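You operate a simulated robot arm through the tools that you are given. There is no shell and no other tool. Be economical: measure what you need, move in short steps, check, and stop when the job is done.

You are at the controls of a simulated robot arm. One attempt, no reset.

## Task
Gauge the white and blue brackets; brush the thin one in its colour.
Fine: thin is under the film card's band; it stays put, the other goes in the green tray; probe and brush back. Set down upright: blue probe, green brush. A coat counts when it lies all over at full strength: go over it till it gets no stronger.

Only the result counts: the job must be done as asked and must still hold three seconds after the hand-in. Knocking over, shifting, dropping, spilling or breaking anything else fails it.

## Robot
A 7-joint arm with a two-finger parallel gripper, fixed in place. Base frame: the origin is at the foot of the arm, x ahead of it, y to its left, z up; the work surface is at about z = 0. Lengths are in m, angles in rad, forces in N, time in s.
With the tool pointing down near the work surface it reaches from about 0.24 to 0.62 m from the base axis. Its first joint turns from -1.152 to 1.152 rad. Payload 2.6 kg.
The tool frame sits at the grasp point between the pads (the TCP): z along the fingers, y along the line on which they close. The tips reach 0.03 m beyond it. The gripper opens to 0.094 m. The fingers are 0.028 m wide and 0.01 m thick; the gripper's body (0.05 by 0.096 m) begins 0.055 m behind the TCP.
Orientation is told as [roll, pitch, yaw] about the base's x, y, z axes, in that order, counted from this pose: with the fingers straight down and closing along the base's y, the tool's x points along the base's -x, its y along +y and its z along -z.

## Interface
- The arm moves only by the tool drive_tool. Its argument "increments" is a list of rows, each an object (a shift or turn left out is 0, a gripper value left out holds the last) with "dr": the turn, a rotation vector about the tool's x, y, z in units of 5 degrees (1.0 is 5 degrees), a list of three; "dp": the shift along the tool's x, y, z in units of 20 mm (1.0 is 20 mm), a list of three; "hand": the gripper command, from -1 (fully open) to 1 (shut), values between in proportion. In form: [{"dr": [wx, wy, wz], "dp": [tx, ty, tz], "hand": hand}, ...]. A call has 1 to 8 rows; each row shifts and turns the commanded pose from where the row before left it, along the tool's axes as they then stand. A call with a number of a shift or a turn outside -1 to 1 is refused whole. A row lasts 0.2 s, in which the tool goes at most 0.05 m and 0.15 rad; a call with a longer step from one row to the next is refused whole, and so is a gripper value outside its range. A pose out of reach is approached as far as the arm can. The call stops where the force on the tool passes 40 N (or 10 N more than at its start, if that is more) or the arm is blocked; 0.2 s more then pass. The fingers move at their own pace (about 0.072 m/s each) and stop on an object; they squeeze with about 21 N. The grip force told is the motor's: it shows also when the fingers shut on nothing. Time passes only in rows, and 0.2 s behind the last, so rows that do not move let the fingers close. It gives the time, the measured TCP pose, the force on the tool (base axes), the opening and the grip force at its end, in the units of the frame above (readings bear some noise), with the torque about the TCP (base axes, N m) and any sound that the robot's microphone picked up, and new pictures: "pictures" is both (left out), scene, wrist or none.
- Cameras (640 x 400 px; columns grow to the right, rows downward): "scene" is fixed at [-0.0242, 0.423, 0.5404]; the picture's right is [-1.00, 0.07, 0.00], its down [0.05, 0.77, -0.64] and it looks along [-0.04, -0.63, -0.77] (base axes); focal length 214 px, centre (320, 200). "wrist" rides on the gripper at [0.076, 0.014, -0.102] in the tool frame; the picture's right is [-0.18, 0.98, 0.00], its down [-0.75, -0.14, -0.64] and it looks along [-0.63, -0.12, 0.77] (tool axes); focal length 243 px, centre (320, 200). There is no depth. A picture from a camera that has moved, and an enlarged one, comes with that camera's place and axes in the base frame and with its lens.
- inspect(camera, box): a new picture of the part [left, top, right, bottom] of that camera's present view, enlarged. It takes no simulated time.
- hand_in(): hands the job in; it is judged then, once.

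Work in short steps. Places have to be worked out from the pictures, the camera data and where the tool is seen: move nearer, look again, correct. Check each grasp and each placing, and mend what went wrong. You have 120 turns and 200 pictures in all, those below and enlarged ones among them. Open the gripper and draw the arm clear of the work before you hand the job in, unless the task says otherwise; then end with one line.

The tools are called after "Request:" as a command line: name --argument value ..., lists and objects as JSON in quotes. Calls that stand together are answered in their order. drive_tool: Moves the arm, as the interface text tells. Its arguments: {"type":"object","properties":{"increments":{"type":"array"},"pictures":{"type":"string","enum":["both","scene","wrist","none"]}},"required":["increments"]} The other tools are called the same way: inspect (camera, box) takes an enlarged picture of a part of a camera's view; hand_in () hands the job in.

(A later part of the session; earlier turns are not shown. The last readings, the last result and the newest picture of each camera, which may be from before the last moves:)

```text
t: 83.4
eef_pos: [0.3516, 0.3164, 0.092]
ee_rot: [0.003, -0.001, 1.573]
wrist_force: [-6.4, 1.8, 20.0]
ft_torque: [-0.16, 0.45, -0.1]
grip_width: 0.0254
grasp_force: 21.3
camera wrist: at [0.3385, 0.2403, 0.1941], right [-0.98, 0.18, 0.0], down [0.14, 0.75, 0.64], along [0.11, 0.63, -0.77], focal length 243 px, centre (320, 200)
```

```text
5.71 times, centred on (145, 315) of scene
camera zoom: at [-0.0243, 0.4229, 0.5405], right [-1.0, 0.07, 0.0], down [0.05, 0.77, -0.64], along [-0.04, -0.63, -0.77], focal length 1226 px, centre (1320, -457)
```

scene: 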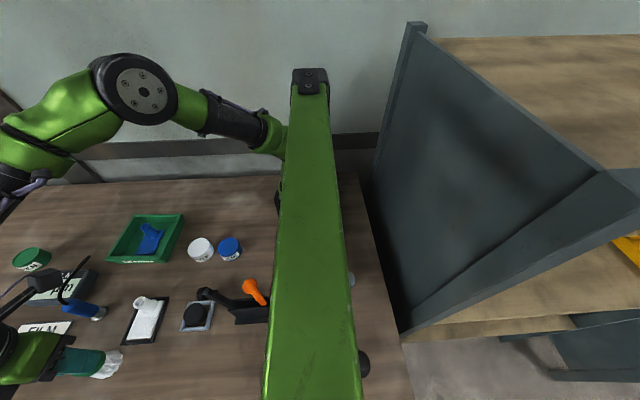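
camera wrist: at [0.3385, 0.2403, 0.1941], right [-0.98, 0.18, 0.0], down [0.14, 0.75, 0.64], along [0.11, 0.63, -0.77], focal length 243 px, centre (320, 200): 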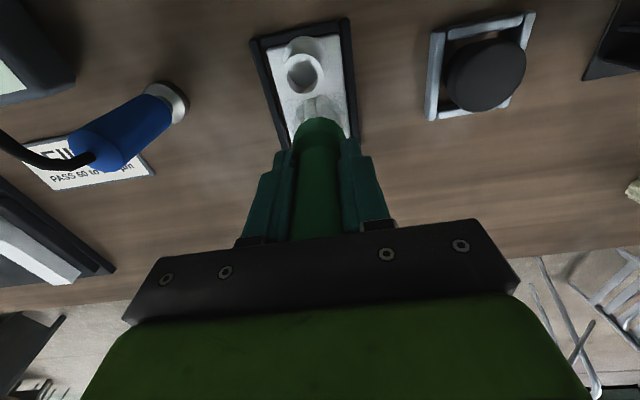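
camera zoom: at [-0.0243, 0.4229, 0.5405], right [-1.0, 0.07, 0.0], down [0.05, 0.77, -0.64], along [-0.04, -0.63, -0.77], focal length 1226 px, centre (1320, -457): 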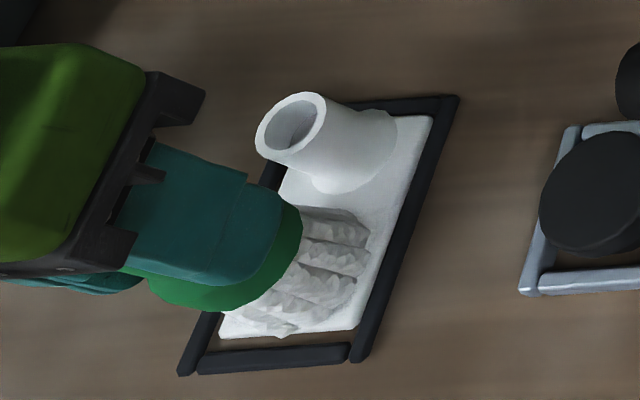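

The bracket crept ~2–3 mm within its frame. I'll now use one-way strokes (toward +y and +x), lifted on the return, to bring it back while coating.

Request:
drive_tool --increments '[{"dp": [0.45, 0.3, -0.25]}, {"dp": [0, 0, 0.22]}, {"dp": [-0.6, 0, 0]}, {"dp": [-0.6, 0, 0]}, {"dp": [0.6, 0, -0.22]}, {"dp": [0.6, -0.8, 0]}, {"dp": [0, 0, 0.22]}, {"dp": [-0.6, 0, 0]}]' --pictures "none"

Request:
drive_tool --increments '[{"dp": [-0.6, 0, 0]}, {"dp": [0.2, 0.8, -0.22]}, {"dp": [0, 0.4, 0]}, {"dp": [0, 0, 0.22]}, {"dp": [0, -0.6, 0]}, {"dp": [0, -0.6, 0]}, {"dp": [0, 0, -0.5]}, {"dp": [0, 0, -1]}]' --pictures "none"

Request:
drive_tool --increments '[{"dp": [0, 0, -1]}, {"dp": [-1, 0, -1]}, {"dp": [-1, 0, 0]}, {"dp": [-1, 0, 0]}]' --pictures "both"

Request:
inspect --camera "scene" --box '[120, 290, 170, 345]'

```text
t: 85.2
eef_pos: [0.365, 0.3177, 0.0916]
ee_rot: [-0.002, 0.001, 1.571]
wrist_force: [-0.6, -2.1, 4.5]
ft_torque: [-0.29, 0.01, 0.02]
grip_width: 0.0257
grasp_force: 21.0
```

```text
t: 87.0
eef_pos: [0.3635, 0.325, 0.1227]
ee_rot: [0.001, 0.0, 1.571]
wrist_force: [-0.5, 0.2, -0.2]
ft_torque: [0.0, -0.02, -0.02]
grip_width: 0.0257
grasp_force: 20.9
```

```text
t: 88.0
eef_pos: [0.3633, 0.3855, 0.1621]
ee_rot: [0.0, 0.0, 1.572]
wrist_force: [-0.4, -0.2, -0.5]
ft_torque: [0.01, -0.04, 0.04]
grip_width: 0.0253
grasp_force: 21.3
camera wrist: at [0.3496, 0.3082, 0.2646], right [-0.98, 0.18, 0.0], down [0.14, 0.75, 0.64], along [0.12, 0.63, -0.77], focal length 243 px, centre (320, 200)
```

scene: 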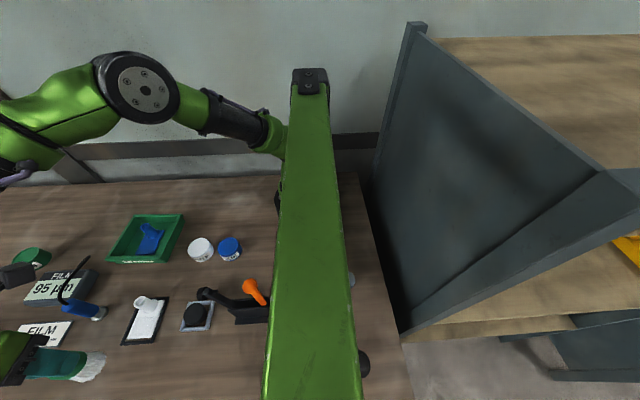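
wrist: 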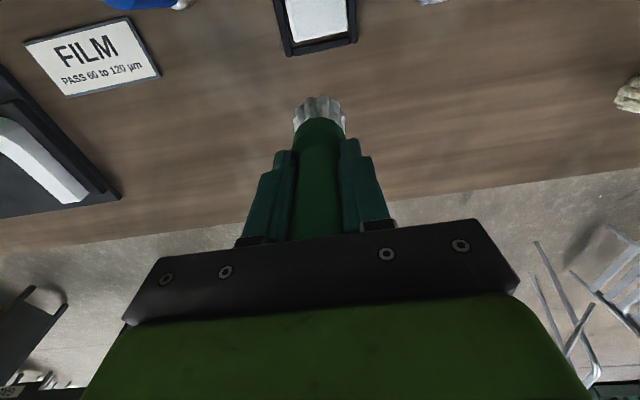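

```text
7.27 times, centred on (145, 318) of scene
camera zoom: at [-0.0242, 0.423, 0.5404], right [-1.0, 0.07, 0.0], down [0.05, 0.77, -0.64], along [-0.04, -0.63, -0.77], focal length 1560 px, centre (1593, -654)
```

zoom: 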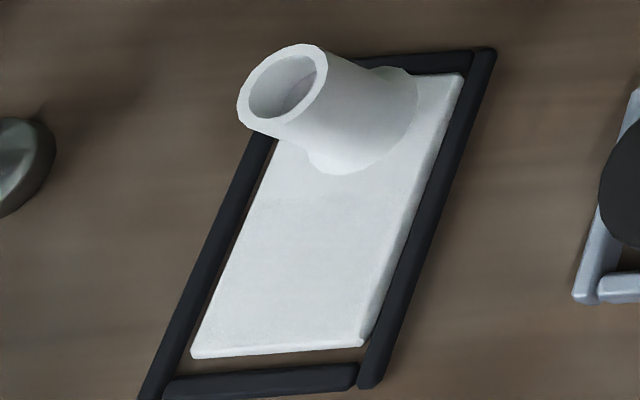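

Request:
drive_tool --increments '[{"dp": [1, 0.4, -1]}, {"dp": [0.75, 0, -1]}, {"dp": [0, 0, 0]}]' --pictures "wrist"

Request:
inspect --camera "wrist" --box '[275, 0, 365, 80]'

```text
t: 88.8
eef_pos: [0.3575, 0.3501, 0.2024]
ee_rot: [0.001, 0.0, 1.57]
wrist_force: [0.7, 0.0, -0.9]
ft_torque: [-0.01, -0.02, -0.03]
grip_width: 0.0255
grasp_force: 20.9
camera wrist: at [0.3428, 0.2731, 0.3042], right [-0.98, 0.18, 0.0], down [0.14, 0.75, 0.64], along [0.12, 0.63, -0.77], focal length 243 px, centre (320, 200)
```

wrist: 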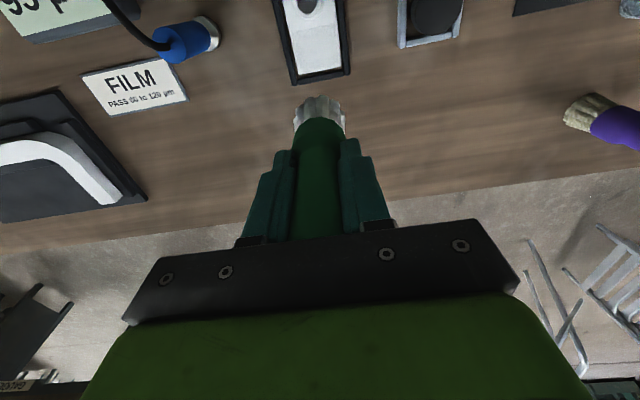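

```text
5.00 times, centred on (320, 40) of wrist
camera zoom: at [0.3428, 0.2731, 0.3042], right [-0.98, 0.18, 0.0], down [0.14, 0.75, 0.64], along [0.12, 0.63, -0.77], focal length 1213 px, centre (320, 1000)
```

zoom: 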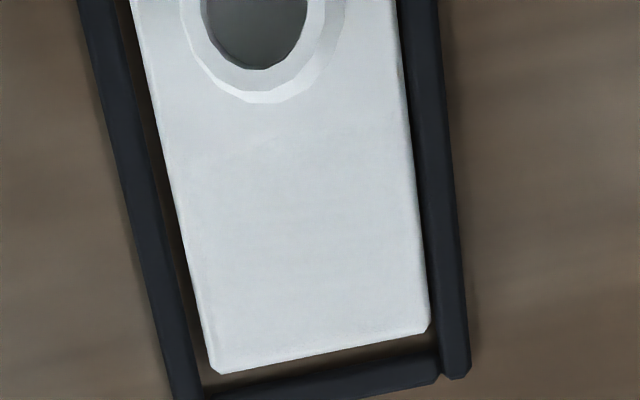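

The coat forms a pad (about y 0.297 to the plate end) and is near uniform. I go over it again with several more light one-way strokes.

Request:
drive_tool --increments '[{"dp": [0.7, 0.3, 0.8]}, {"dp": [0.7, 0.3, 0.8]}, {"dp": [0.7, 0, 0.8]}, {"dp": [0, 0, 0.9]}, {"dp": [0, 0, 0.9]}, {"dp": [0, 0, 0.9]}, {"dp": [0, 0, 0.2]}, {"dp": [0, 0, 0.2]}]' --pictures "none"

Request:
drive_tool --increments '[{"dp": [-0.5, 0, 0.05]}, {"dp": [-0.6, 0, 0]}, {"dp": [0.5, -0.4, -0.25]}, {"dp": [0.6, 0, 0]}, {"dp": [0, 0, 0.25]}, {"dp": [-0.5, 0, 0]}, {"dp": [-0.6, 0, 0]}, {"dp": [0.5, -0.5, -0.25]}]' --pictures "none"

Request:
drive_tool --increments '[{"dp": [0.6, 0, 0]}, {"dp": [0, 0, 0.25]}, {"dp": [-0.5, 0, 0]}, {"dp": [-0.6, 0, 0]}, {"dp": [0.15, 0.6, -0.25]}, {"dp": [0, 0.6, 0]}, {"dp": [0, 0, 0.25]}, {"dp": [0, -0.6, 0]}]' --pictures "none"

Request:
drive_tool --increments '[{"dp": [0, -0.6, 0]}, {"dp": [0.3, 0.6, -0.25]}, {"dp": [0, 0.6, 0]}, {"dp": [0, 0, 0.25]}, {"dp": [0, -0.6, 0]}, {"dp": [0, -0.6, 0]}, {"dp": [0.4, 0.6, -0.25]}, {"dp": [0, 0.6, 0]}]' --pictures "none"

Request:
drive_tool --increments '[{"dp": [0, 0, 0.25]}, {"dp": [0, -0.6, 0]}, {"dp": [0, -0.6, 0]}, {"dp": [0, 0.3, 0]}]' --pictures "wrist"

```text
t: 90.6
eef_pos: [0.3435, 0.308, 0.0913]
ee_rot: [0.001, -0.001, 1.57]
wrist_force: [-0.6, -0.8, 2.6]
ft_torque: [-0.15, 0.06, 0.0]
grip_width: 0.0255
grasp_force: 20.8
```

```text
t: 92.4
eef_pos: [0.3626, 0.3214, 0.098]
ee_rot: [0.0, -0.001, 1.57]
wrist_force: [0.4, 0.0, -0.7]
ft_torque: [0.0, -0.03, -0.01]
grip_width: 0.0254
grasp_force: 20.5
```

```text
t: 94.2
eef_pos: [0.3495, 0.3286, 0.0911]
ee_rot: [-0.001, -0.003, 1.573]
wrist_force: [-4.4, 0.3, 11.0]
ft_torque: [-0.09, 0.39, -0.05]
grip_width: 0.0257
grasp_force: 21.7
```

```text
t: 96.0
eef_pos: [0.3391, 0.314, 0.0949]
ee_rot: [0.0, 0.0, 1.573]
wrist_force: [-0.6, 0.1, -1.6]
ft_torque: [-0.01, -0.01, 0.01]
grip_width: 0.0256
grasp_force: 20.8
```

```text
t: 97.0
eef_pos: [0.3594, 0.3139, 0.0924]
ee_rot: [-0.007, 0.0, 1.573]
wrist_force: [5.1, 0.2, 13.7]
ft_torque: [-0.06, -0.26, 0.02]
grip_width: 0.0254
grasp_force: 20.9
camera wrist: at [0.3445, 0.237, 0.194], right [-0.98, 0.18, -0.01], down [0.14, 0.75, 0.64], along [0.12, 0.63, -0.77], focal length 243 px, centre (320, 200)
```

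wrist: 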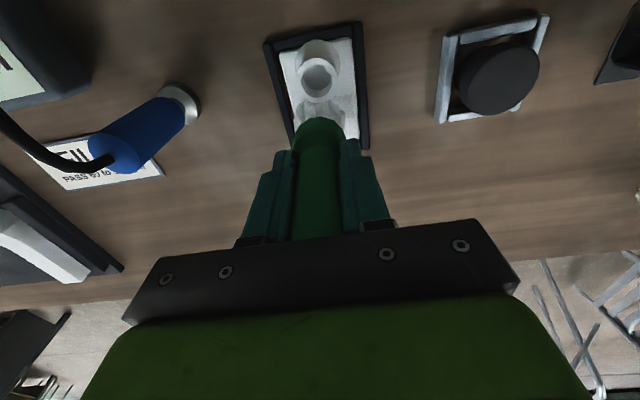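

Lift and view again, checking both coat and bristles.

Request:
drive_tool --increments '[{"dp": [0, 0, -1]}, {"dp": [0, 0, -1]}, {"dp": [-0.6, 0, -1]}, {"dp": [-0.6, 0, -1]}, {"dp": [-0.6, 0, -1]}, {"dp": [0, 0.1, -0.5]}, {"dp": [0, 0, 0]}]' --pictures "both"

Request:
inspect --camera "wrist" --box '[275, 0, 365, 80]'

Request:
inspect --camera "scene" --box '[60, 290, 170, 370]'

```text
t: 98.6
eef_pos: [0.3554, 0.3488, 0.1998]
ee_rot: [0.001, -0.001, 1.571]
wrist_force: [0.3, 0.7, -1.2]
ft_torque: [-0.02, 0.0, 0.02]
grip_width: 0.0257
grasp_force: 20.5
camera wrist: at [0.3405, 0.2735, 0.3031], right [-0.98, 0.18, 0.0], down [0.14, 0.75, 0.64], along [0.12, 0.63, -0.77], focal length 243 px, centre (320, 200)
```

scene: 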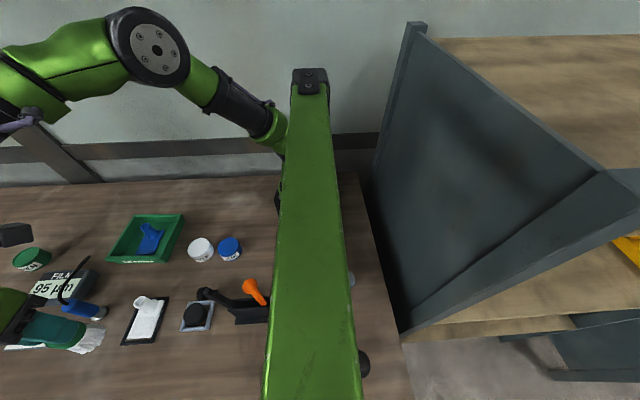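
wrist: 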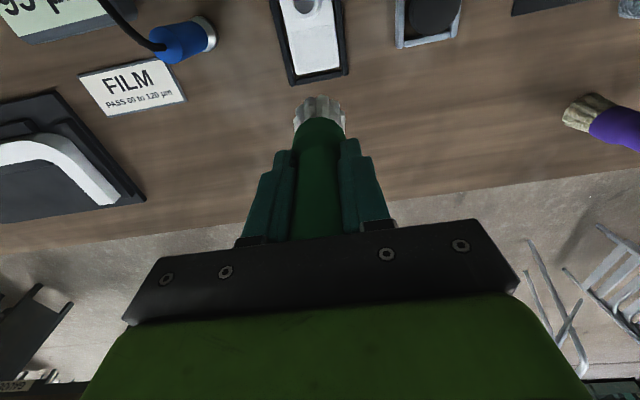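

```text
5.00 times, centred on (320, 40) of wrist
camera zoom: at [0.3405, 0.2735, 0.3031], right [-0.98, 0.18, 0.0], down [0.14, 0.75, 0.64], along [0.12, 0.63, -0.77], focal length 1213 px, centre (320, 1000)
```

zoom: 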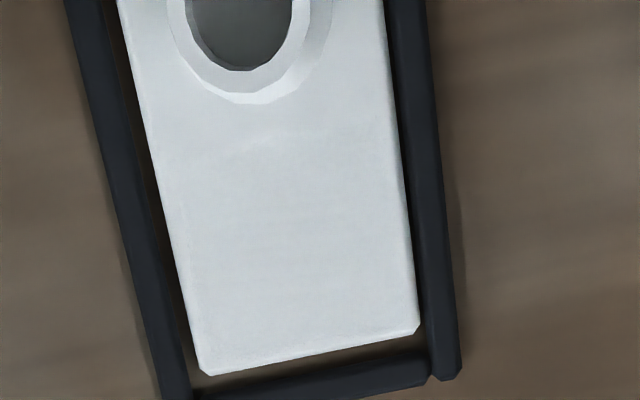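

```text
5.00 times, centred on (115, 330) of scene
camera zoom: at [-0.0242, 0.423, 0.5404], right [-1.0, 0.07, 0.0], down [0.05, 0.77, -0.64], along [-0.04, -0.63, -0.77], focal length 1072 px, centre (1345, -450)
```

zoom: 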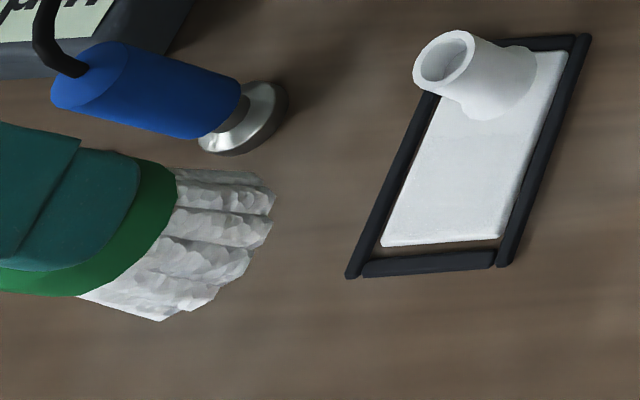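

Coat looks stable and the brush still white. To be sure, I reload and do a final pass that also reaches beside the boss.

Request:
drive_tool --increments '[{"dp": [0.95, 0.37, 0]}, {"dp": [0.95, 0.37, 0]}, {"dp": [0.95, 0.37, 0]}, {"dp": [0.95, 0.37, 0]}, {"dp": [0.95, 0.37, 0]}, {"dp": [0.95, 0.37, 0]}, {"dp": [0.95, 0.37, 0]}, {"dp": [0.95, 0.37, 0]}]' --pictures "none"

Request:
drive_tool --increments '[{"dp": [0.95, 0.37, 0]}, {"dp": [0.95, 0.37, 0]}, {"dp": [0.9, 0.38, 0]}, {"dp": [0, 0, 1]}, {"dp": [0, 0, 1]}, {"dp": [0, 0, 0.8]}, {"dp": [0, 0, 0]}]' --pictures "wrist"

Request:
inspect --camera "wrist" --box '[270, 50, 370, 150]'

```text
t: 100.4
eef_pos: [0.2956, 0.1997, 0.2017]
ee_rot: [0.001, 0.0, 1.573]
wrist_force: [-0.1, -0.7, -0.1]
ft_torque: [-0.01, 0.01, -0.01]
grip_width: 0.0254
grasp_force: 20.8
```

```text
t: 102.0
eef_pos: [0.2724, 0.1438, 0.1448]
ee_rot: [-0.002, -0.001, 1.571]
wrist_force: [0.0, 0.0, -2.1]
ft_torque: [-0.03, 0.0, 0.02]
grip_width: 0.0255
grasp_force: 21.2
camera wrist: at [0.2586, 0.0665, 0.2468], right [-0.98, 0.18, 0.0], down [0.14, 0.75, 0.64], along [0.12, 0.63, -0.77], focal length 243 px, centre (320, 200)
```

wrist: 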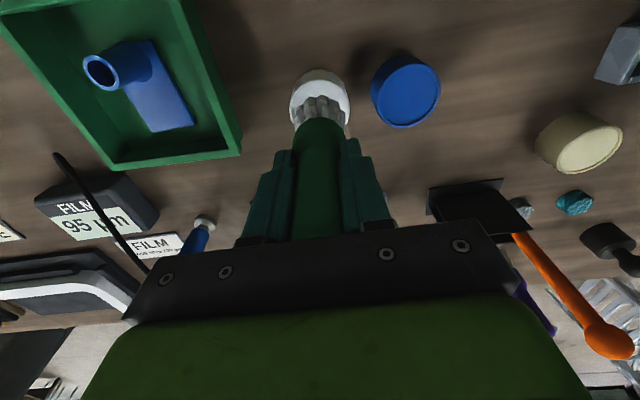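

```text
4.00 times, centred on (320, 100) of wrist
camera zoom: at [0.2586, 0.0665, 0.2468], right [-0.98, 0.18, 0.0], down [0.14, 0.75, 0.64], along [0.12, 0.63, -0.77], focal length 970 px, centre (320, 600)
```

zoom: 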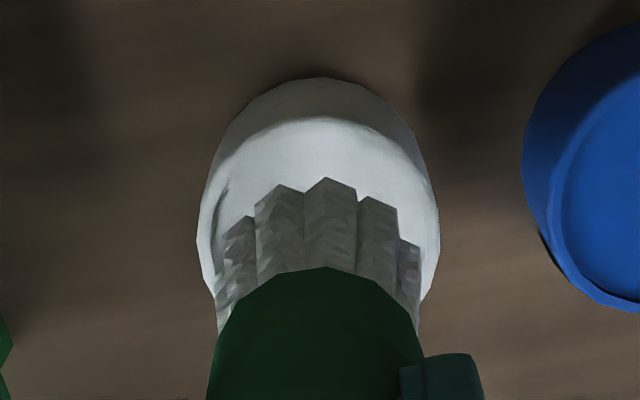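

Request:
drive_tool --increments '[{"dp": [0.14, -0.07, 0]}, {"dp": [0, 0, 0.6]}, {"dp": [0, 0, 0.4]}, {"dp": [0, 0, 0]}]' --pictures "none"

Request:
drive_tool --increments '[{"dp": [0, 0, 0.12]}, {"dp": [0, 0, 0]}]' --pictures "none"

Request:
inspect --camera "wrist" --box '[270, 50, 370, 150]'

```text
t: 103.0
eef_pos: [0.2736, 0.1384, 0.1244]
ee_rot: [-0.001, 0.001, 1.574]
wrist_force: [0.0, 0.0, 0.2]
ft_torque: [0.02, -0.04, -0.03]
grip_width: 0.0257
grasp_force: 21.2
```

```text
t: 103.6
eef_pos: [0.2738, 0.1401, 0.122]
ee_rot: [-0.001, 0.0, 1.571]
wrist_force: [-0.1, -0.2, -1.3]
ft_torque: [0.03, 0.0, 0.03]
grip_width: 0.0254
grasp_force: 21.2
```

```text
4.00 times, centred on (320, 100) of wrist
camera zoom: at [0.2596, 0.0625, 0.2246], right [-0.98, 0.18, 0.0], down [0.14, 0.75, 0.64], along [0.12, 0.63, -0.77], focal length 970 px, centre (320, 600)
```

zoom: 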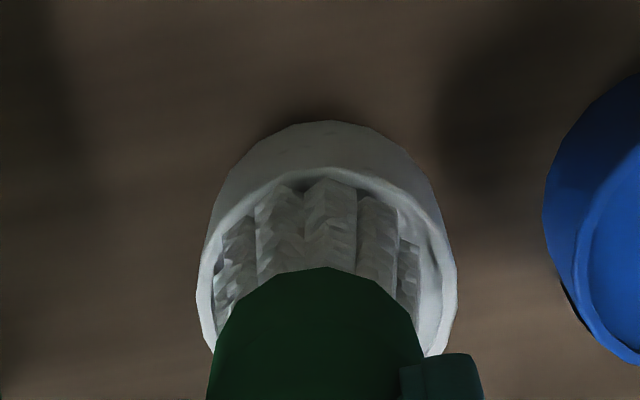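

Request:
drive_tool --increments '[{"dp": [0, 0, 0.1]}, {"dp": [0, 0, 0]}]' --pictures "none"

Request:
drive_tool --increments '[{"dp": [0, 0, -1]}, {"dp": [0, 0, -1]}, {"dp": [0, 0, -1]}, {"dp": [0, 0, -1]}, {"dp": [-0.95, -0.39, 0]}, {"dp": [-0.95, -0.39, 0]}, {"dp": [-0.95, -0.39, 0]}, {"dp": [-0.95, -0.39, 0]}]' --pictures "none"

Request:
drive_tool --increments '[{"dp": [-0.95, -0.39, 0]}, {"dp": [-0.95, -0.39, 0]}, {"dp": [-0.95, -0.39, 0]}, {"dp": [-0.95, -0.39, 0]}, {"dp": [-0.6, -0.2, 0]}, {"dp": [0, 0, 1]}, {"dp": [0, 0, 1]}, {"dp": [0, 0, 1]}]' --pictures "none"

```text
t: 104.2
eef_pos: [0.2741, 0.1387, 0.1205]
ee_rot: [0.0, 0.002, 1.57]
wrist_force: [-0.4, 0.2, -1.9]
ft_torque: [0.0, -0.03, 0.01]
grip_width: 0.0255
grasp_force: 20.9
```

```text
t: 106.0
eef_pos: [0.3053, 0.2161, 0.2004]
ee_rot: [0.0, 0.001, 1.571]
wrist_force: [-0.1, -0.4, -1.4]
ft_torque: [0.01, 0.03, -0.02]
grip_width: 0.0257
grasp_force: 20.9
```

```text
t: 107.8
eef_pos: [0.34, 0.3041, 0.1414]
ee_rot: [-0.001, -0.001, 1.571]
wrist_force: [1.2, -0.1, -1.8]
ft_torque: [0.0, -0.01, -0.01]
grip_width: 0.0258
grasp_force: 20.7
```

Reloaded. I descend near the boss's shoulder and stroke toward +y and +x again.

Request:
drive_tool --increments '[{"dp": [0, 0, 1]}, {"dp": [0, 0, 1]}, {"dp": [0.15, 0.4, 0.35]}, {"dp": [0, 0, 0.13]}, {"dp": [0, 0, 0]}]' --pictures "none"

Request:
drive_tool --increments '[{"dp": [0, 0, 0.06]}, {"dp": [0, 0, 0]}]' --pictures "wrist"

```text
t: 108.2
eef_pos: [0.3397, 0.3039, 0.1304]
ee_rot: [-0.007, -0.005, 1.565]
wrist_force: [-1.7, -2.1, 6.2]
ft_torque: [-0.3, 0.05, -0.04]
grip_width: 0.0259
grasp_force: 21.2
stopped in row 2: the force on the tool passed its limit at 65 N (the readings are from after the stop); the commanded pose is now the measured one
```

```text
t: 108.8
eef_pos: [0.3414, 0.3039, 0.1305]
ee_rot: [-0.008, -0.007, 1.564]
wrist_force: [-4.7, -3.8, 26.6]
ft_torque: [-0.92, 0.13, -0.17]
grip_width: 0.0255
grasp_force: 20.7
camera wrist: at [0.325, 0.2272, 0.2322], right [-0.98, 0.19, -0.01], down [0.14, 0.75, 0.65], along [0.13, 0.64, -0.76], focal length 243 px, centre (320, 200)
```

wrist: 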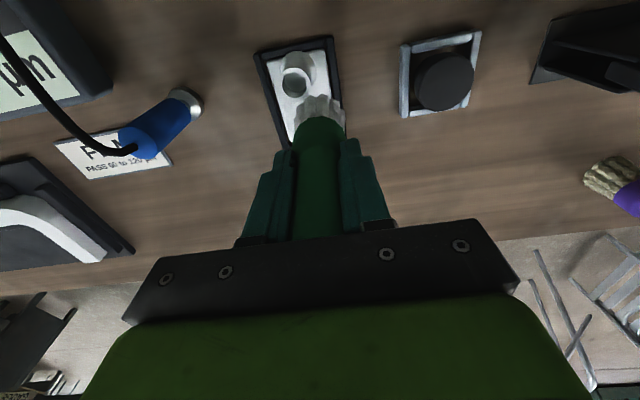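

The brush caught the boss top. I lift at once and check for any shift.

Request:
drive_tool --increments '[{"dp": [0, 0, -1]}, {"dp": [-0.5, 0, -1]}, {"dp": [-0.8, -0.4, -1]}, {"dp": [-0.8, -0.3, -0.3]}, {"dp": [0, 0, 0]}]' --pictures "both"

Request:
inspect --camera "wrist" --box '[250, 0, 390, 130]'

Request:
inspect --camera "scene" --box '[60, 290, 170, 370]'

```text
t: 110.0
eef_pos: [0.3552, 0.3436, 0.1955]
ee_rot: [-0.007, -0.004, 1.562]
wrist_force: [0.0, 0.3, -0.8]
ft_torque: [-0.01, 0.01, -0.02]
grip_width: 0.0255
grasp_force: 21.0
camera wrist: at [0.3396, 0.2674, 0.2972], right [-0.98, 0.19, 0.0], down [0.14, 0.75, 0.65], along [0.13, 0.63, -0.76], focal length 243 px, centre (320, 200)
```

scene: 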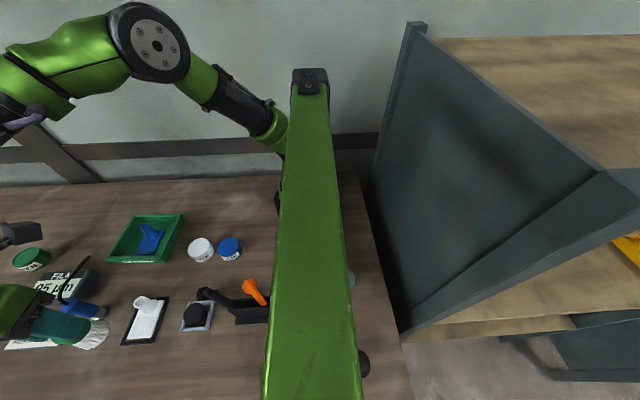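
wrist: 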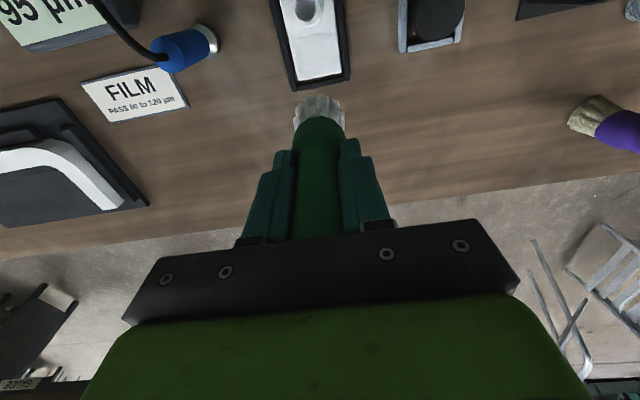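

```text
3.08 times, centred on (320, 65) of wrist
camera zoom: at [0.3396, 0.2674, 0.2972], right [-0.98, 0.19, 0.0], down [0.14, 0.75, 0.65], along [0.13, 0.63, -0.76], focal length 746 px, centre (320, 615)
```

zoom: 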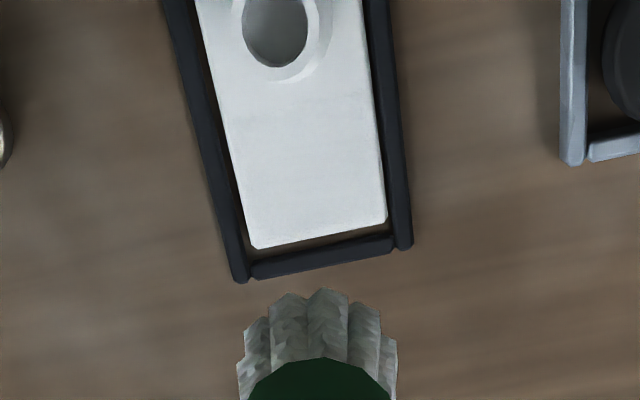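

```text
5.00 times, centred on (115, 330) of scene
camera zoom: at [-0.0242, 0.423, 0.5404], right [-1.0, 0.07, 0.0], down [0.05, 0.77, -0.64], along [-0.04, -0.63, -0.77], focal length 1072 px, centre (1345, -450)
```

zoom: 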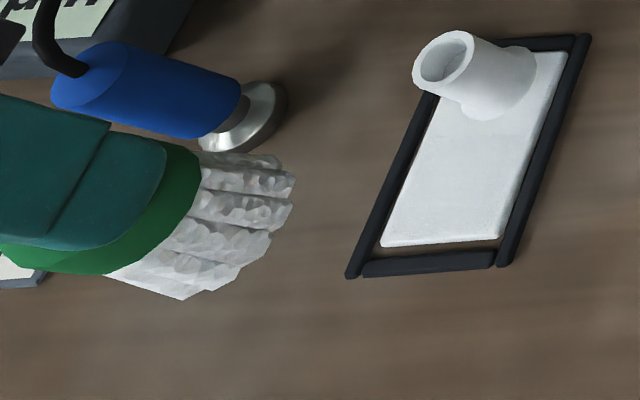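

Nothing moved. I resume the final pass, staying further from the boss.

Request:
drive_tool --increments '[{"dp": [0.8, 0.3, 1]}, {"dp": [0.65, 0.3, 1]}, {"dp": [0, 0, 1]}, {"dp": [0, 0, 1]}, {"dp": [0, 0, 0.8]}, {"dp": [0, 0, 0.2]}, {"dp": [0, 0, 0]}]' --pictures "none"

Request:
drive_tool --increments '[{"dp": [0, 0, 0.15]}, {"dp": [0, 0, 0]}]' --pictures "none"

Request:
drive_tool --increments '[{"dp": [0, 0, 0.1]}, {"dp": [0, 0, 0]}]' --pictures "none"

```text
t: 111.6
eef_pos: [0.3432, 0.3168, 0.0951]
ee_rot: [-0.005, -0.004, 1.564]
wrist_force: [-0.2, -0.1, -0.2]
ft_torque: [0.0, -0.03, -0.01]
grip_width: 0.0256
grasp_force: 20.9
```

```text
t: 112.2
eef_pos: [0.3439, 0.3167, 0.0914]
ee_rot: [-0.006, -0.004, 1.563]
wrist_force: [1.0, -0.4, 1.6]
ft_torque: [-0.02, 0.04, 0.01]
grip_width: 0.0258
grasp_force: 21.1
```

```text
t: 112.8
eef_pos: [0.344, 0.3172, 0.0916]
ee_rot: [-0.009, -0.007, 1.563]
wrist_force: [-3.2, -5.9, 23.5]
ft_torque: [-0.53, 0.43, -0.03]
grip_width: 0.0254
grasp_force: 22.1
```

Request:
drive_tool --increments '[{"dp": [0.3, 0, -0.25]}, {"dp": [0, 0, 0.22]}, {"dp": [-0.5, 0, 0]}, {"dp": [-0.5, 0, 0]}, {"dp": [0.5, -0.5, -0.25]}, {"dp": [0.5, 0, 0]}, {"dp": [0, 0, 0.25]}, {"dp": [-0.5, 0, 0]}]' --pictures "none"

Request:
drive_tool --increments '[{"dp": [-0.5, 0, 0]}, {"dp": [0.5, -0.5, -0.25]}, {"dp": [0.5, 0, 0]}, {"dp": [0, 0, 0.25]}, {"dp": [-0.5, 0, 0]}, {"dp": [-0.5, 0, 0]}, {"dp": [0.1, 0.7, -0.25]}, {"dp": [0, 0.7, 0]}]' --pictures "none"

Request:
drive_tool --increments '[{"dp": [0, 0, 0.25]}, {"dp": [0, -0.7, 0]}, {"dp": [0, -0.7, 0]}, {"dp": [0.35, 0.7, -0.25]}, {"dp": [0, 0.7, 0]}, {"dp": [0, 0, 0.25]}, {"dp": [0, -0.7, 0]}, {"dp": [0, -0.7, 0]}]' --pictures "none"

Request:
drive_tool --increments '[{"dp": [0.4, 0.7, -0.25]}, {"dp": [0, 0.7, 0]}, {"dp": [0, 0, 0.25]}, {"dp": [0, -0.7, 0]}, {"dp": [0, -0.7, 0]}, {"dp": [0, 0, -0.5]}, {"dp": [0, 0, -1]}, {"dp": [0, 0, -1]}]' --pictures "none"

Request:
drive_tool --increments '[{"dp": [-0.6, 0.3, -1]}, {"dp": [-0.6, 0.3, -1]}, {"dp": [-0.6, 0, -1]}, {"dp": [0, 0, -0.5]}, {"dp": [0, 0, 0]}]' --pictures "wrist"

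Request:
inspect --camera "wrist" --box '[275, 0, 365, 80]'

Request:
inspect --camera "scene" --box '[120, 290, 170, 345]'

```text
t: 114.6
eef_pos: [0.3535, 0.3199, 0.0921]
ee_rot: [-0.008, -0.004, 1.566]
wrist_force: [0.7, -5.8, 16.7]
ft_torque: [-0.4, 0.2, 0.05]
grip_width: 0.026
grasp_force: 20.5
```

```text
t: 116.4
eef_pos: [0.3347, 0.3283, 0.0947]
ee_rot: [-0.004, -0.003, 1.564]
wrist_force: [-0.6, 0.2, -1.1]
ft_torque: [0.03, 0.02, 0.0]
grip_width: 0.0259
grasp_force: 21.3
```

```text
t: 118.2
eef_pos: [0.3644, 0.3235, 0.0911]
ee_rot: [-0.007, -0.007, 1.564]
wrist_force: [-6.0, 0.9, 19.4]
ft_torque: [0.06, 0.67, -0.04]
grip_width: 0.0255
grasp_force: 21.4
```

```text
t: 120.0
eef_pos: [0.362, 0.3136, 0.1408]
ee_rot: [-0.005, -0.006, 1.565]
wrist_force: [-0.3, 0.2, -1.2]
ft_torque: [-0.02, -0.04, -0.03]
grip_width: 0.0255
grasp_force: 20.7
```

```text
t: 121.2
eef_pos: [0.3504, 0.3486, 0.209]
ee_rot: [-0.005, -0.007, 1.564]
wrist_force: [0.4, 0.6, -0.7]
ft_torque: [0.03, 0.0, 0.01]
grip_width: 0.0256
grasp_force: 21.2
camera wrist: at [0.3349, 0.2723, 0.3119], right [-0.98, 0.19, 0.0], down [0.14, 0.75, 0.65], along [0.13, 0.63, -0.76], focal length 243 px, centre (320, 200)
```

wrist: 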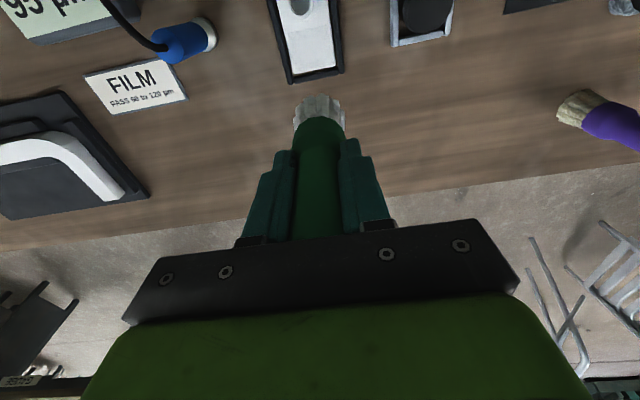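

```text
5.00 times, centred on (320, 40) of wrist
camera zoom: at [0.3349, 0.2723, 0.3119], right [-0.98, 0.19, 0.0], down [0.14, 0.75, 0.65], along [0.13, 0.63, -0.76], focal length 1213 px, centre (320, 1000)
```

zoom: 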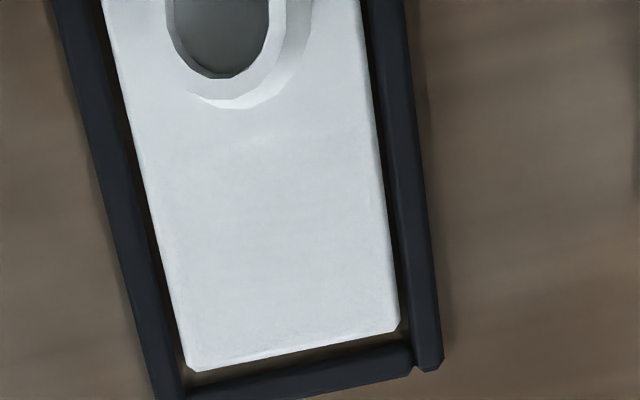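

```text
7.27 times, centred on (145, 318) of scene
camera zoom: at [-0.0242, 0.423, 0.5404], right [-1.0, 0.07, 0.0], down [0.05, 0.77, -0.64], along [-0.04, -0.63, -0.77], focal length 1560 px, centre (1593, -654)
```

zoom: 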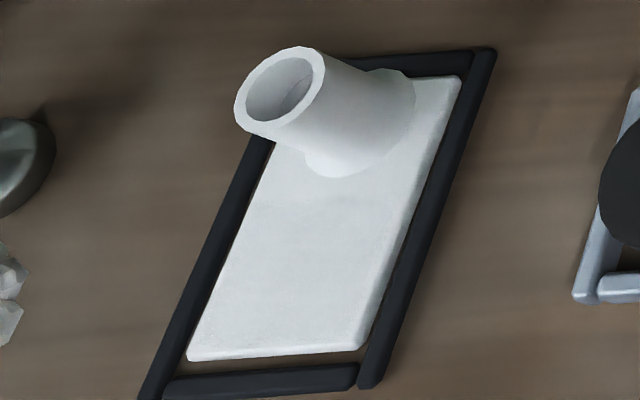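

Coat looks even and unchanged, with cleaner edges. One more full round for certainty, reaching the edges.

Request:
drive_tool --increments '[{"dp": [0.7, 0.2, 1]}, {"dp": [0.7, 0.2, 1]}, {"dp": [0.5, 0, 1]}, {"dp": [0, 0, 1]}, {"dp": [0, 0, 1]}, {"dp": [0, 0, 0.65]}, {"dp": [0, 0, 0.17]}, {"dp": [0, 0, 0]}]' --pictures "none"

Request:
drive_tool --increments '[{"dp": [-0.5, 0, 0.02]}, {"dp": [-0.7, 0, 0]}, {"dp": [0.6, -0.6, -0.25]}, {"dp": [0.6, 0, 0]}, {"dp": [0, 0, 0.25]}, {"dp": [-0.5, 0, 0]}, {"dp": [-0.7, 0, 0]}, {"dp": [0.6, -0.6, -0.25]}]' --pictures "none"

Request:
drive_tool --increments '[{"dp": [0.6, 0, 0]}, {"dp": [0, 0, 0.25]}, {"dp": [-0.5, 0, 0]}, {"dp": [-0.7, 0, 0]}, {"dp": [0.1, 0.8, -0.25]}, {"dp": [0, 0.8, 0]}, {"dp": [0, 0, 0.25]}, {"dp": [0, -0.8, 0]}]' --pictures "none"

Request:
drive_tool --increments '[{"dp": [0, -0.8, 0]}, {"dp": [0.5, 0.8, -0.25]}, {"dp": [0, 0.8, 0]}, {"dp": [0, 0, 0.25]}, {"dp": [0, -0.8, 0]}, {"dp": [0, -0.8, 0]}, {"dp": [0.5, 0.8, -0.25]}, {"dp": [0, 0.8, 0]}]' --pictures "none"

Request:
drive_tool --increments '[{"dp": [0, 0, 0.25]}, {"dp": [0, -0.8, 0]}, {"dp": [0, -0.8, 0]}, {"dp": [0, 0, -0.5]}, {"dp": [0, 0, -1]}, {"dp": [0, 0, -1]}, {"dp": [0, 0, -1]}, {"dp": [0, 0, -1]}]' --pictures "wrist"

```text
t: 123.0
eef_pos: [0.3427, 0.3118, 0.0959]
ee_rot: [-0.008, -0.005, 1.563]
wrist_force: [-0.9, 0.5, -0.9]
ft_torque: [0.0, 0.01, -0.02]
grip_width: 0.0256
grasp_force: 20.9
```

```text
t: 124.8
eef_pos: [0.3669, 0.3238, 0.0995]
ee_rot: [-0.006, -0.005, 1.564]
wrist_force: [-1.1, 0.6, -0.9]
ft_torque: [-0.02, 0.0, 0.02]
grip_width: 0.0257
grasp_force: 20.6
```

```text
t: 126.6
eef_pos: [0.3519, 0.3348, 0.0928]
ee_rot: [-0.008, -0.005, 1.563]
wrist_force: [-0.8, -0.1, -1.7]
ft_torque: [0.0, 0.0, -0.01]
grip_width: 0.0257
grasp_force: 20.6
```

```text
t: 128.4
eef_pos: [0.3351, 0.3144, 0.0985]
ee_rot: [-0.005, -0.006, 1.565]
wrist_force: [0.0, -0.2, -1.7]
ft_torque: [0.03, 0.02, 0.0]
grip_width: 0.0255
grasp_force: 20.8
```

```text
t: 130.2
eef_pos: [0.3663, 0.3142, 0.1867]
ee_rot: [-0.006, -0.006, 1.566]
wrist_force: [-0.4, -0.8, -0.8]
ft_torque: [0.04, 0.0, -0.01]
grip_width: 0.0258
grasp_force: 21.3
camera wrist: at [0.3512, 0.2368, 0.2869], right [-0.98, 0.19, -0.01], down [0.14, 0.75, 0.65], along [0.13, 0.63, -0.76], focal length 243 px, centre (320, 200)
```

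wrist: 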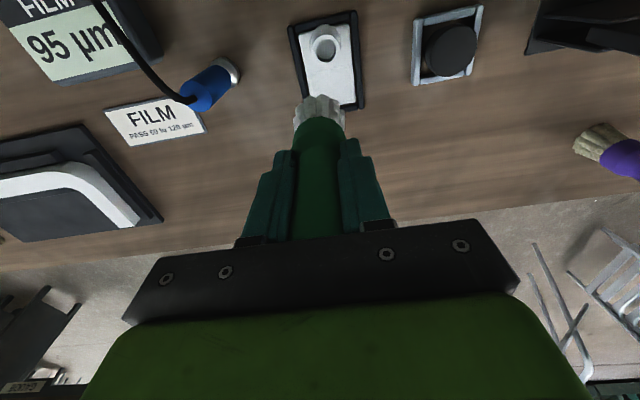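

That round ran slightly high, with little contact. I repeat with verified contact.

Request:
drive_tool --increments '[{"dp": [0.2, 0.6, 1]}, {"dp": [0, 0.5, 1]}, {"dp": [0, 0, 1]}, {"dp": [0, 0, 1]}, {"dp": [0, 0, 0.5]}, {"dp": [0, 0, 0.22]}, {"dp": [0, 0, 0]}]' --pictures "none"

Request:
drive_tool --increments '[{"dp": [0, 0, 0.07]}, {"dp": [0, 0, 0]}]' --pictures "none"

```text
t: 131.8
eef_pos: [0.3443, 0.31, 0.0924]
ee_rot: [-0.008, -0.007, 1.564]
wrist_force: [-4.7, -3.9, 24.6]
ft_torque: [-0.39, 0.46, -0.03]
grip_width: 0.0257
grasp_force: 21.3
```

```text
t: 132.2
eef_pos: [0.345, 0.3106, 0.0918]
ee_rot: [-0.008, -0.01, 1.562]
wrist_force: [-1.4, -3.1, 6.5]
ft_torque: [-0.08, 0.21, 0.05]
grip_width: 0.0256
grasp_force: 21.0
stopped in row 2: the force on the tool passed its limit at 44 N (the readings are from after the stop); the commanded pose is now the measured one
```

Request:
drive_tool --increments '[{"dp": [-0.5, 0.1, 0]}, {"dp": [-0.5, 0, 0]}, {"dp": [0.5, -0.6, -0.25]}, {"dp": [0.5, 0, 0]}, {"dp": [0, 0, 0.25]}, {"dp": [-0.5, 0, 0]}, {"dp": [-0.5, 0, 0]}, {"dp": [0, 0, 0]}]' --pictures "none"

Request:
drive_tool --increments '[{"dp": [0.5, -0.6, -0.25]}, {"dp": [0.5, 0, 0]}, {"dp": [0, 0, 0.25]}, {"dp": [-0.5, 0, 0]}, {"dp": [-0.5, 0, 0]}, {"dp": [0.1, 0.8, -0.25]}, {"dp": [0, 0.8, 0]}, {"dp": [0, 0, 0.27]}]' --pictures "none"

Request:
drive_tool --increments '[{"dp": [0, -0.8, 0]}, {"dp": [0, -0.8, 0]}, {"dp": [0.4, 0.8, -0.25]}, {"dp": [0, 0.8, 0]}, {"dp": [0, 0, 0.25]}, {"dp": [0, -0.8, 0]}, {"dp": [0, -0.8, 0]}]' --pictures "none"

Request:
drive_tool --increments '[{"dp": [0.4, 0.8, -0.25]}, {"dp": [0, 0.8, 0]}, {"dp": [0, 0, 0.25]}, {"dp": [0, -0.8, 0]}, {"dp": [0, -0.8, 0]}]' --pictures "none"

Request:
drive_tool --increments '[{"dp": [0, 0, -0.5]}, {"dp": [0, 0, -1]}, {"dp": [0, 0, -1]}, {"dp": [-0.6, 0.3, -1]}, {"dp": [-0.6, 0.3, -1]}, {"dp": [-0.6, 0, -1]}, {"dp": [0, 0, 0]}]' --pictures "both"

Request:
inspect --camera "wrist" --box '[275, 0, 365, 80]'

Request:
inspect --camera "scene" --box '[120, 290, 170, 345]'

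```text
t: 134.0
eef_pos: [0.3548, 0.3326, 0.0937]
ee_rot: [-0.009, -0.006, 1.561]
wrist_force: [-0.7, 0.3, -1.1]
ft_torque: [0.03, -0.01, -0.02]
grip_width: 0.0255
grasp_force: 21.3
```

```text
t: 135.8
eef_pos: [0.3345, 0.3279, 0.0928]
ee_rot: [-0.007, -0.009, 1.561]
wrist_force: [-1.5, -2.3, 9.5]
ft_torque: [-0.26, 0.25, 0.02]
grip_width: 0.0254
grasp_force: 20.9
```

```text
t: 137.4
eef_pos: [0.3677, 0.3218, 0.0904]
ee_rot: [-0.009, -0.008, 1.563]
wrist_force: [-4.1, 0.3, 11.5]
ft_torque: [0.07, 0.61, 0.02]
grip_width: 0.0255
grasp_force: 21.2
```

```text
t: 138.6
eef_pos: [0.3663, 0.3147, 0.092]
ee_rot: [-0.008, -0.009, 1.564]
wrist_force: [-4.5, 0.4, 12.1]
ft_torque: [0.18, 0.53, 0.01]
grip_width: 0.0257
grasp_force: 21.2
```

```text
t: 140.2
eef_pos: [0.3562, 0.3472, 0.2027]
ee_rot: [-0.006, -0.006, 1.562]
wrist_force: [0.4, -0.4, -1.8]
ft_torque: [-0.03, 0.03, 0.03]
grip_width: 0.0258
grasp_force: 20.8
camera wrist: at [0.3407, 0.2697, 0.3036], right [-0.98, 0.19, -0.01], down [0.14, 0.75, 0.65], along [0.13, 0.64, -0.76], focal length 243 px, centre (320, 200)
```

scene: 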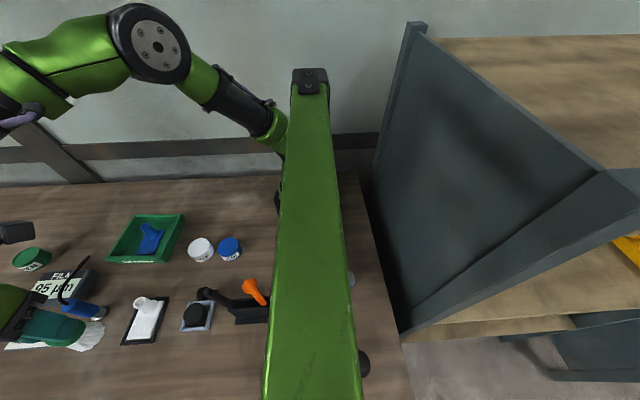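
wrist: 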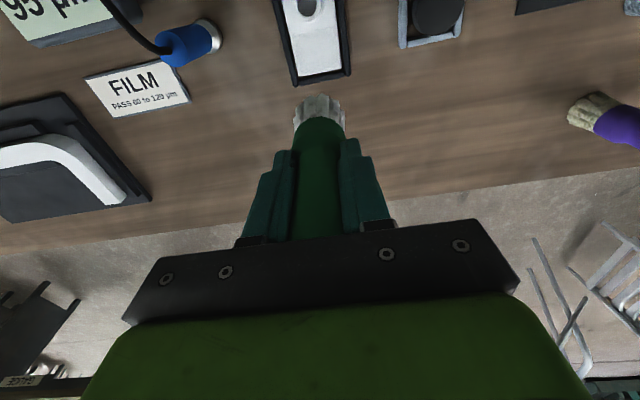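

```text
5.00 times, centred on (320, 40) of wrist
camera zoom: at [0.3407, 0.2697, 0.3036], right [-0.98, 0.19, -0.01], down [0.14, 0.75, 0.65], along [0.13, 0.64, -0.76], focal length 1213 px, centre (320, 1000)
```

zoom: 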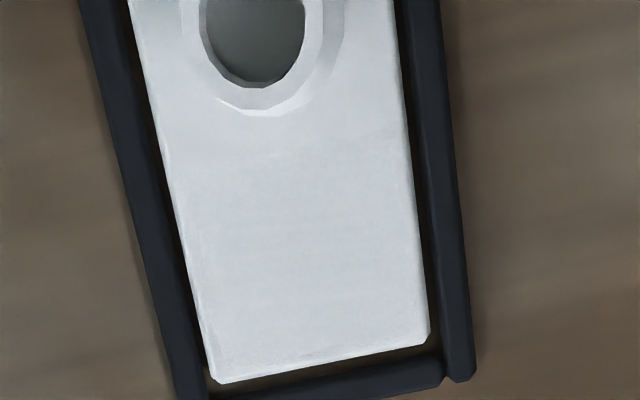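

```text
7.27 times, centred on (145, 318) of scene
camera zoom: at [-0.0242, 0.423, 0.5404], right [-1.0, 0.07, 0.0], down [0.05, 0.77, -0.64], along [-0.04, -0.63, -0.77], focal length 1560 px, centre (1593, -654)
```

zoom: 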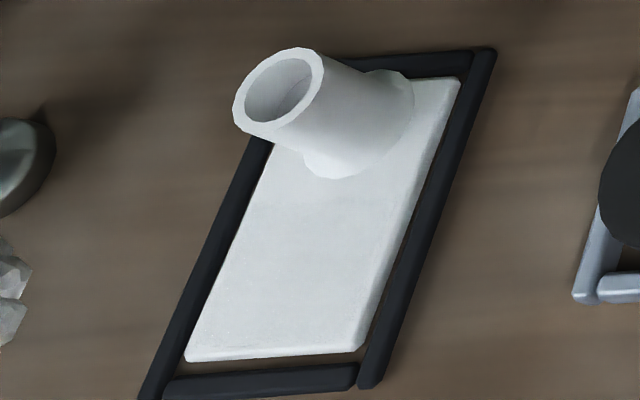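

Coat is stable and the bracket sits centred in its frame. I return the brush home, going around the probe.

Request:
drive_tool --increments '[{"dp": [1, 0, -0.3], "dr": [0, 0, -0.1]}, {"dp": [1, 0, -0.3]}, {"dp": [1, 0, 0]}, {"dp": [1, 0, 0]}, {"dp": [1, 0, 0]}, {"dp": [1, 0, 0]}, {"dp": [1, 0, 0]}, {"dp": [1, 0, 0]}]' --pictures "none"

Request:
drive_tool --increments '[{"dp": [1, -0.5, 0]}, {"dp": [1, -0.9, 0]}, {"dp": [0.6, -1, 0]}, {"dp": [0, -1, 0]}, {"dp": [0, -1, 0]}, {"dp": [0, -1, 0]}, {"dp": [0, -1, 0]}, {"dp": [0, -1, 0]}]' --pictures "none"

```text
t: 142.0
eef_pos: [0.3543, 0.189, 0.2129]
ee_rot: [-0.008, -0.006, 1.572]
wrist_force: [-0.1, -0.1, -1.2]
ft_torque: [0.0, 0.01, 0.0]
grip_width: 0.0259
grasp_force: 20.6
```

```text
t: 143.8
eef_pos: [0.5012, 0.1357, 0.2118]
ee_rot: [-0.009, -0.006, 1.572]
wrist_force: [-0.3, -0.1, -2.2]
ft_torque: [-0.01, -0.03, 0.0]
grip_width: 0.0257
grasp_force: 21.1
```

Request:
drive_tool --increments '[{"dp": [0.7, -0.65, 0], "dr": [-0.07, -0.1, 0]}, {"dp": [0.7, -0.65, 0]}, {"dp": [0.68, -0.65, 0]}, {"dp": [0, 0, 1]}, {"dp": [0, 0, 1]}, {"dp": [0, 0, 1]}, {"dp": [0, 0, 1]}, {"dp": [0, 0, 0]}]' --pictures "both"

Request:
inspect --camera "scene" --box '[20, 190, 190, 280]'

```text
t: 145.6
eef_pos: [0.5417, 0.0959, 0.1321]
ee_rot: [-0.002, -0.016, 1.571]
wrist_force: [-0.4, -0.2, -0.8]
ft_torque: [0.0, -0.02, -0.03]
grip_width: 0.0257
grasp_force: 21.2
camera wrist: at [0.5274, 0.0174, 0.2336], right [-0.98, 0.18, 0.0], down [0.14, 0.74, 0.65], along [0.12, 0.64, -0.76], focal length 243 px, centre (320, 200)
```

scene: 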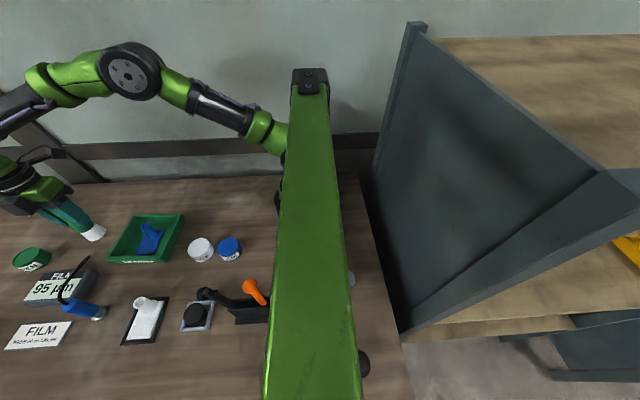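
wrist: 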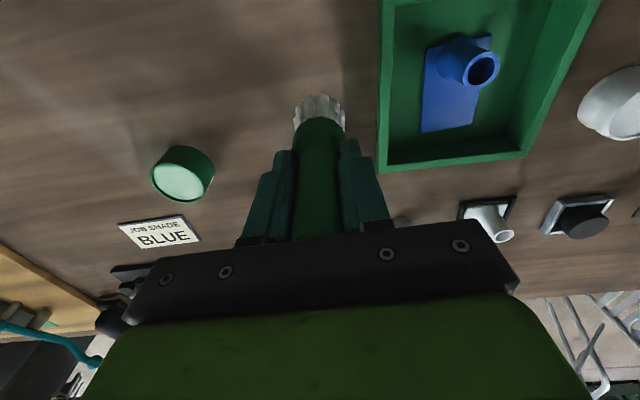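

```text
3.76 times, centred on (105, 235) of scene
camera zoom: at [-0.0242, 0.423, 0.5404], right [-1.0, 0.07, 0.0], down [0.05, 0.77, -0.64], along [-0.04, -0.63, -0.77], focal length 807 px, centre (1129, 68)
```

zoom: 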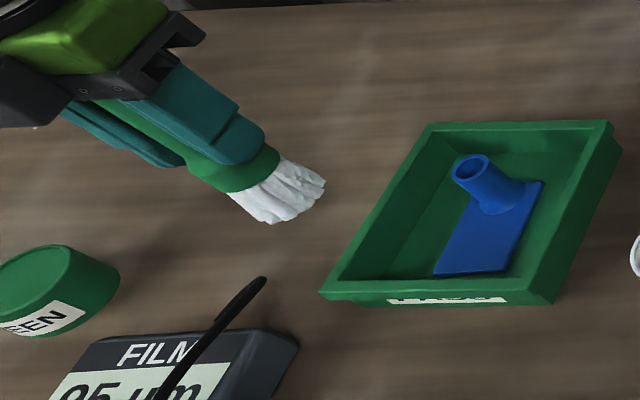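

Request:
drive_tool --increments '[{"dp": [0.1, 0.06, 0], "dr": [0.18, 0, 0]}, {"dp": [0, 0, 0.9]}, {"dp": [0, 0, 0.8]}, {"dp": [0, 0, 0.2]}, {"dp": [0, 0, 0]}]' --pictures "none"

Request:
drive_tool --increments '[{"dp": [0, 0, 0.15]}, {"dp": [0, 0, 0]}]' --pictures "none"

Request:
drive_tool --increments '[{"dp": [0, 0, 0.1]}, {"dp": [0, 0, 0]}]' --pictures "none"

```text
t: 146.8
eef_pos: [0.542, 0.0954, 0.0945]
ee_rot: [-0.017, -0.015, 1.572]
wrist_force: [0.9, 0.5, -1.6]
ft_torque: [0.0, 0.01, -0.02]
grip_width: 0.0252
grasp_force: 20.1
```

```text
t: 147.4
eef_pos: [0.5404, 0.0947, 0.0914]
ee_rot: [-0.017, -0.016, 1.571]
wrist_force: [0.1, -0.6, -0.7]
ft_torque: [-0.01, 0.04, -0.02]
grip_width: 0.0256
grasp_force: 20.6
```

```text
t: 148.0
eef_pos: [0.5406, 0.0929, 0.0893]
ee_rot: [-0.018, -0.015, 1.571]
wrist_force: [0.8, -0.6, -1.8]
ft_torque: [0.0, -0.01, 0.01]
grip_width: 0.0256
grasp_force: 20.6
```

Small tilt remains, so I level the tool before touching down.

Request:
drive_tool --increments '[{"dr": [-0.2, 0.17, 0]}, {"dp": [0, 0, 0]}]' --pictures "wrist"

Request:
drive_tool --increments '[{"dp": [0, 0, 0.1]}, {"dp": [0, 0, 0]}]' --pictures "none"

```text
t: 148.6
eef_pos: [0.5396, 0.094, 0.0897]
ee_rot: [0.001, -0.001, 1.57]
wrist_force: [0.1, -0.2, -1.1]
ft_torque: [0.01, 0.04, -0.01]
grip_width: 0.0256
grasp_force: 20.5
camera wrist: at [0.5265, 0.0177, 0.1922], right [-0.98, 0.18, 0.0], down [0.14, 0.75, 0.64], along [0.12, 0.63, -0.77], focal length 243 px, centre (320, 200)
```

wrist: 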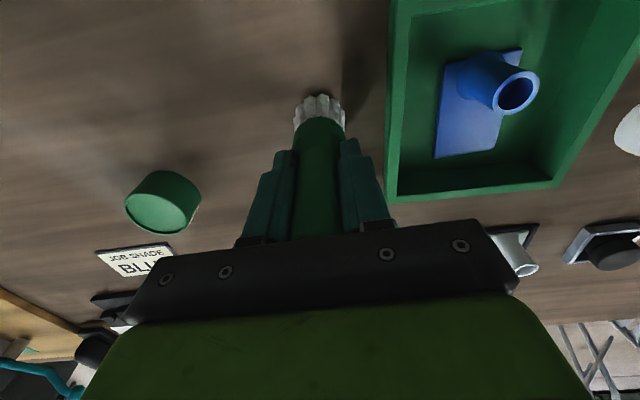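

```text
t: 149.2
eef_pos: [0.5416, 0.0939, 0.0869]
ee_rot: [0.0, -0.003, 1.57]
wrist_force: [0.7, 0.0, -0.7]
ft_torque: [-0.04, 0.0, 0.01]
grip_width: 0.0256
grasp_force: 20.7
```

Request:
drive_tool --increments '[{"dp": [0, 0, 0.06]}, {"dp": [0, 0, 0]}]' --pictures "none"

Request:
drive_tool --increments '[{"dp": [0, 0, 0.06]}, {"dp": [0, 0, 0]}]' --pictures "none"

```text
t: 149.8
eef_pos: [0.5417, 0.0936, 0.0867]
ee_rot: [0.0, -0.002, 1.57]
wrist_force: [-0.6, -0.2, 1.8]
ft_torque: [0.01, 0.06, 0.01]
grip_width: 0.0255
grasp_force: 21.0
```

```text
t: 150.4
eef_pos: [0.5404, 0.0939, 0.0866]
ee_rot: [-0.003, 0.0, 1.572]
wrist_force: [-5.7, -0.2, 13.4]
ft_torque: [0.2, 0.39, 0.1]
grip_width: 0.0255
grasp_force: 20.9
```

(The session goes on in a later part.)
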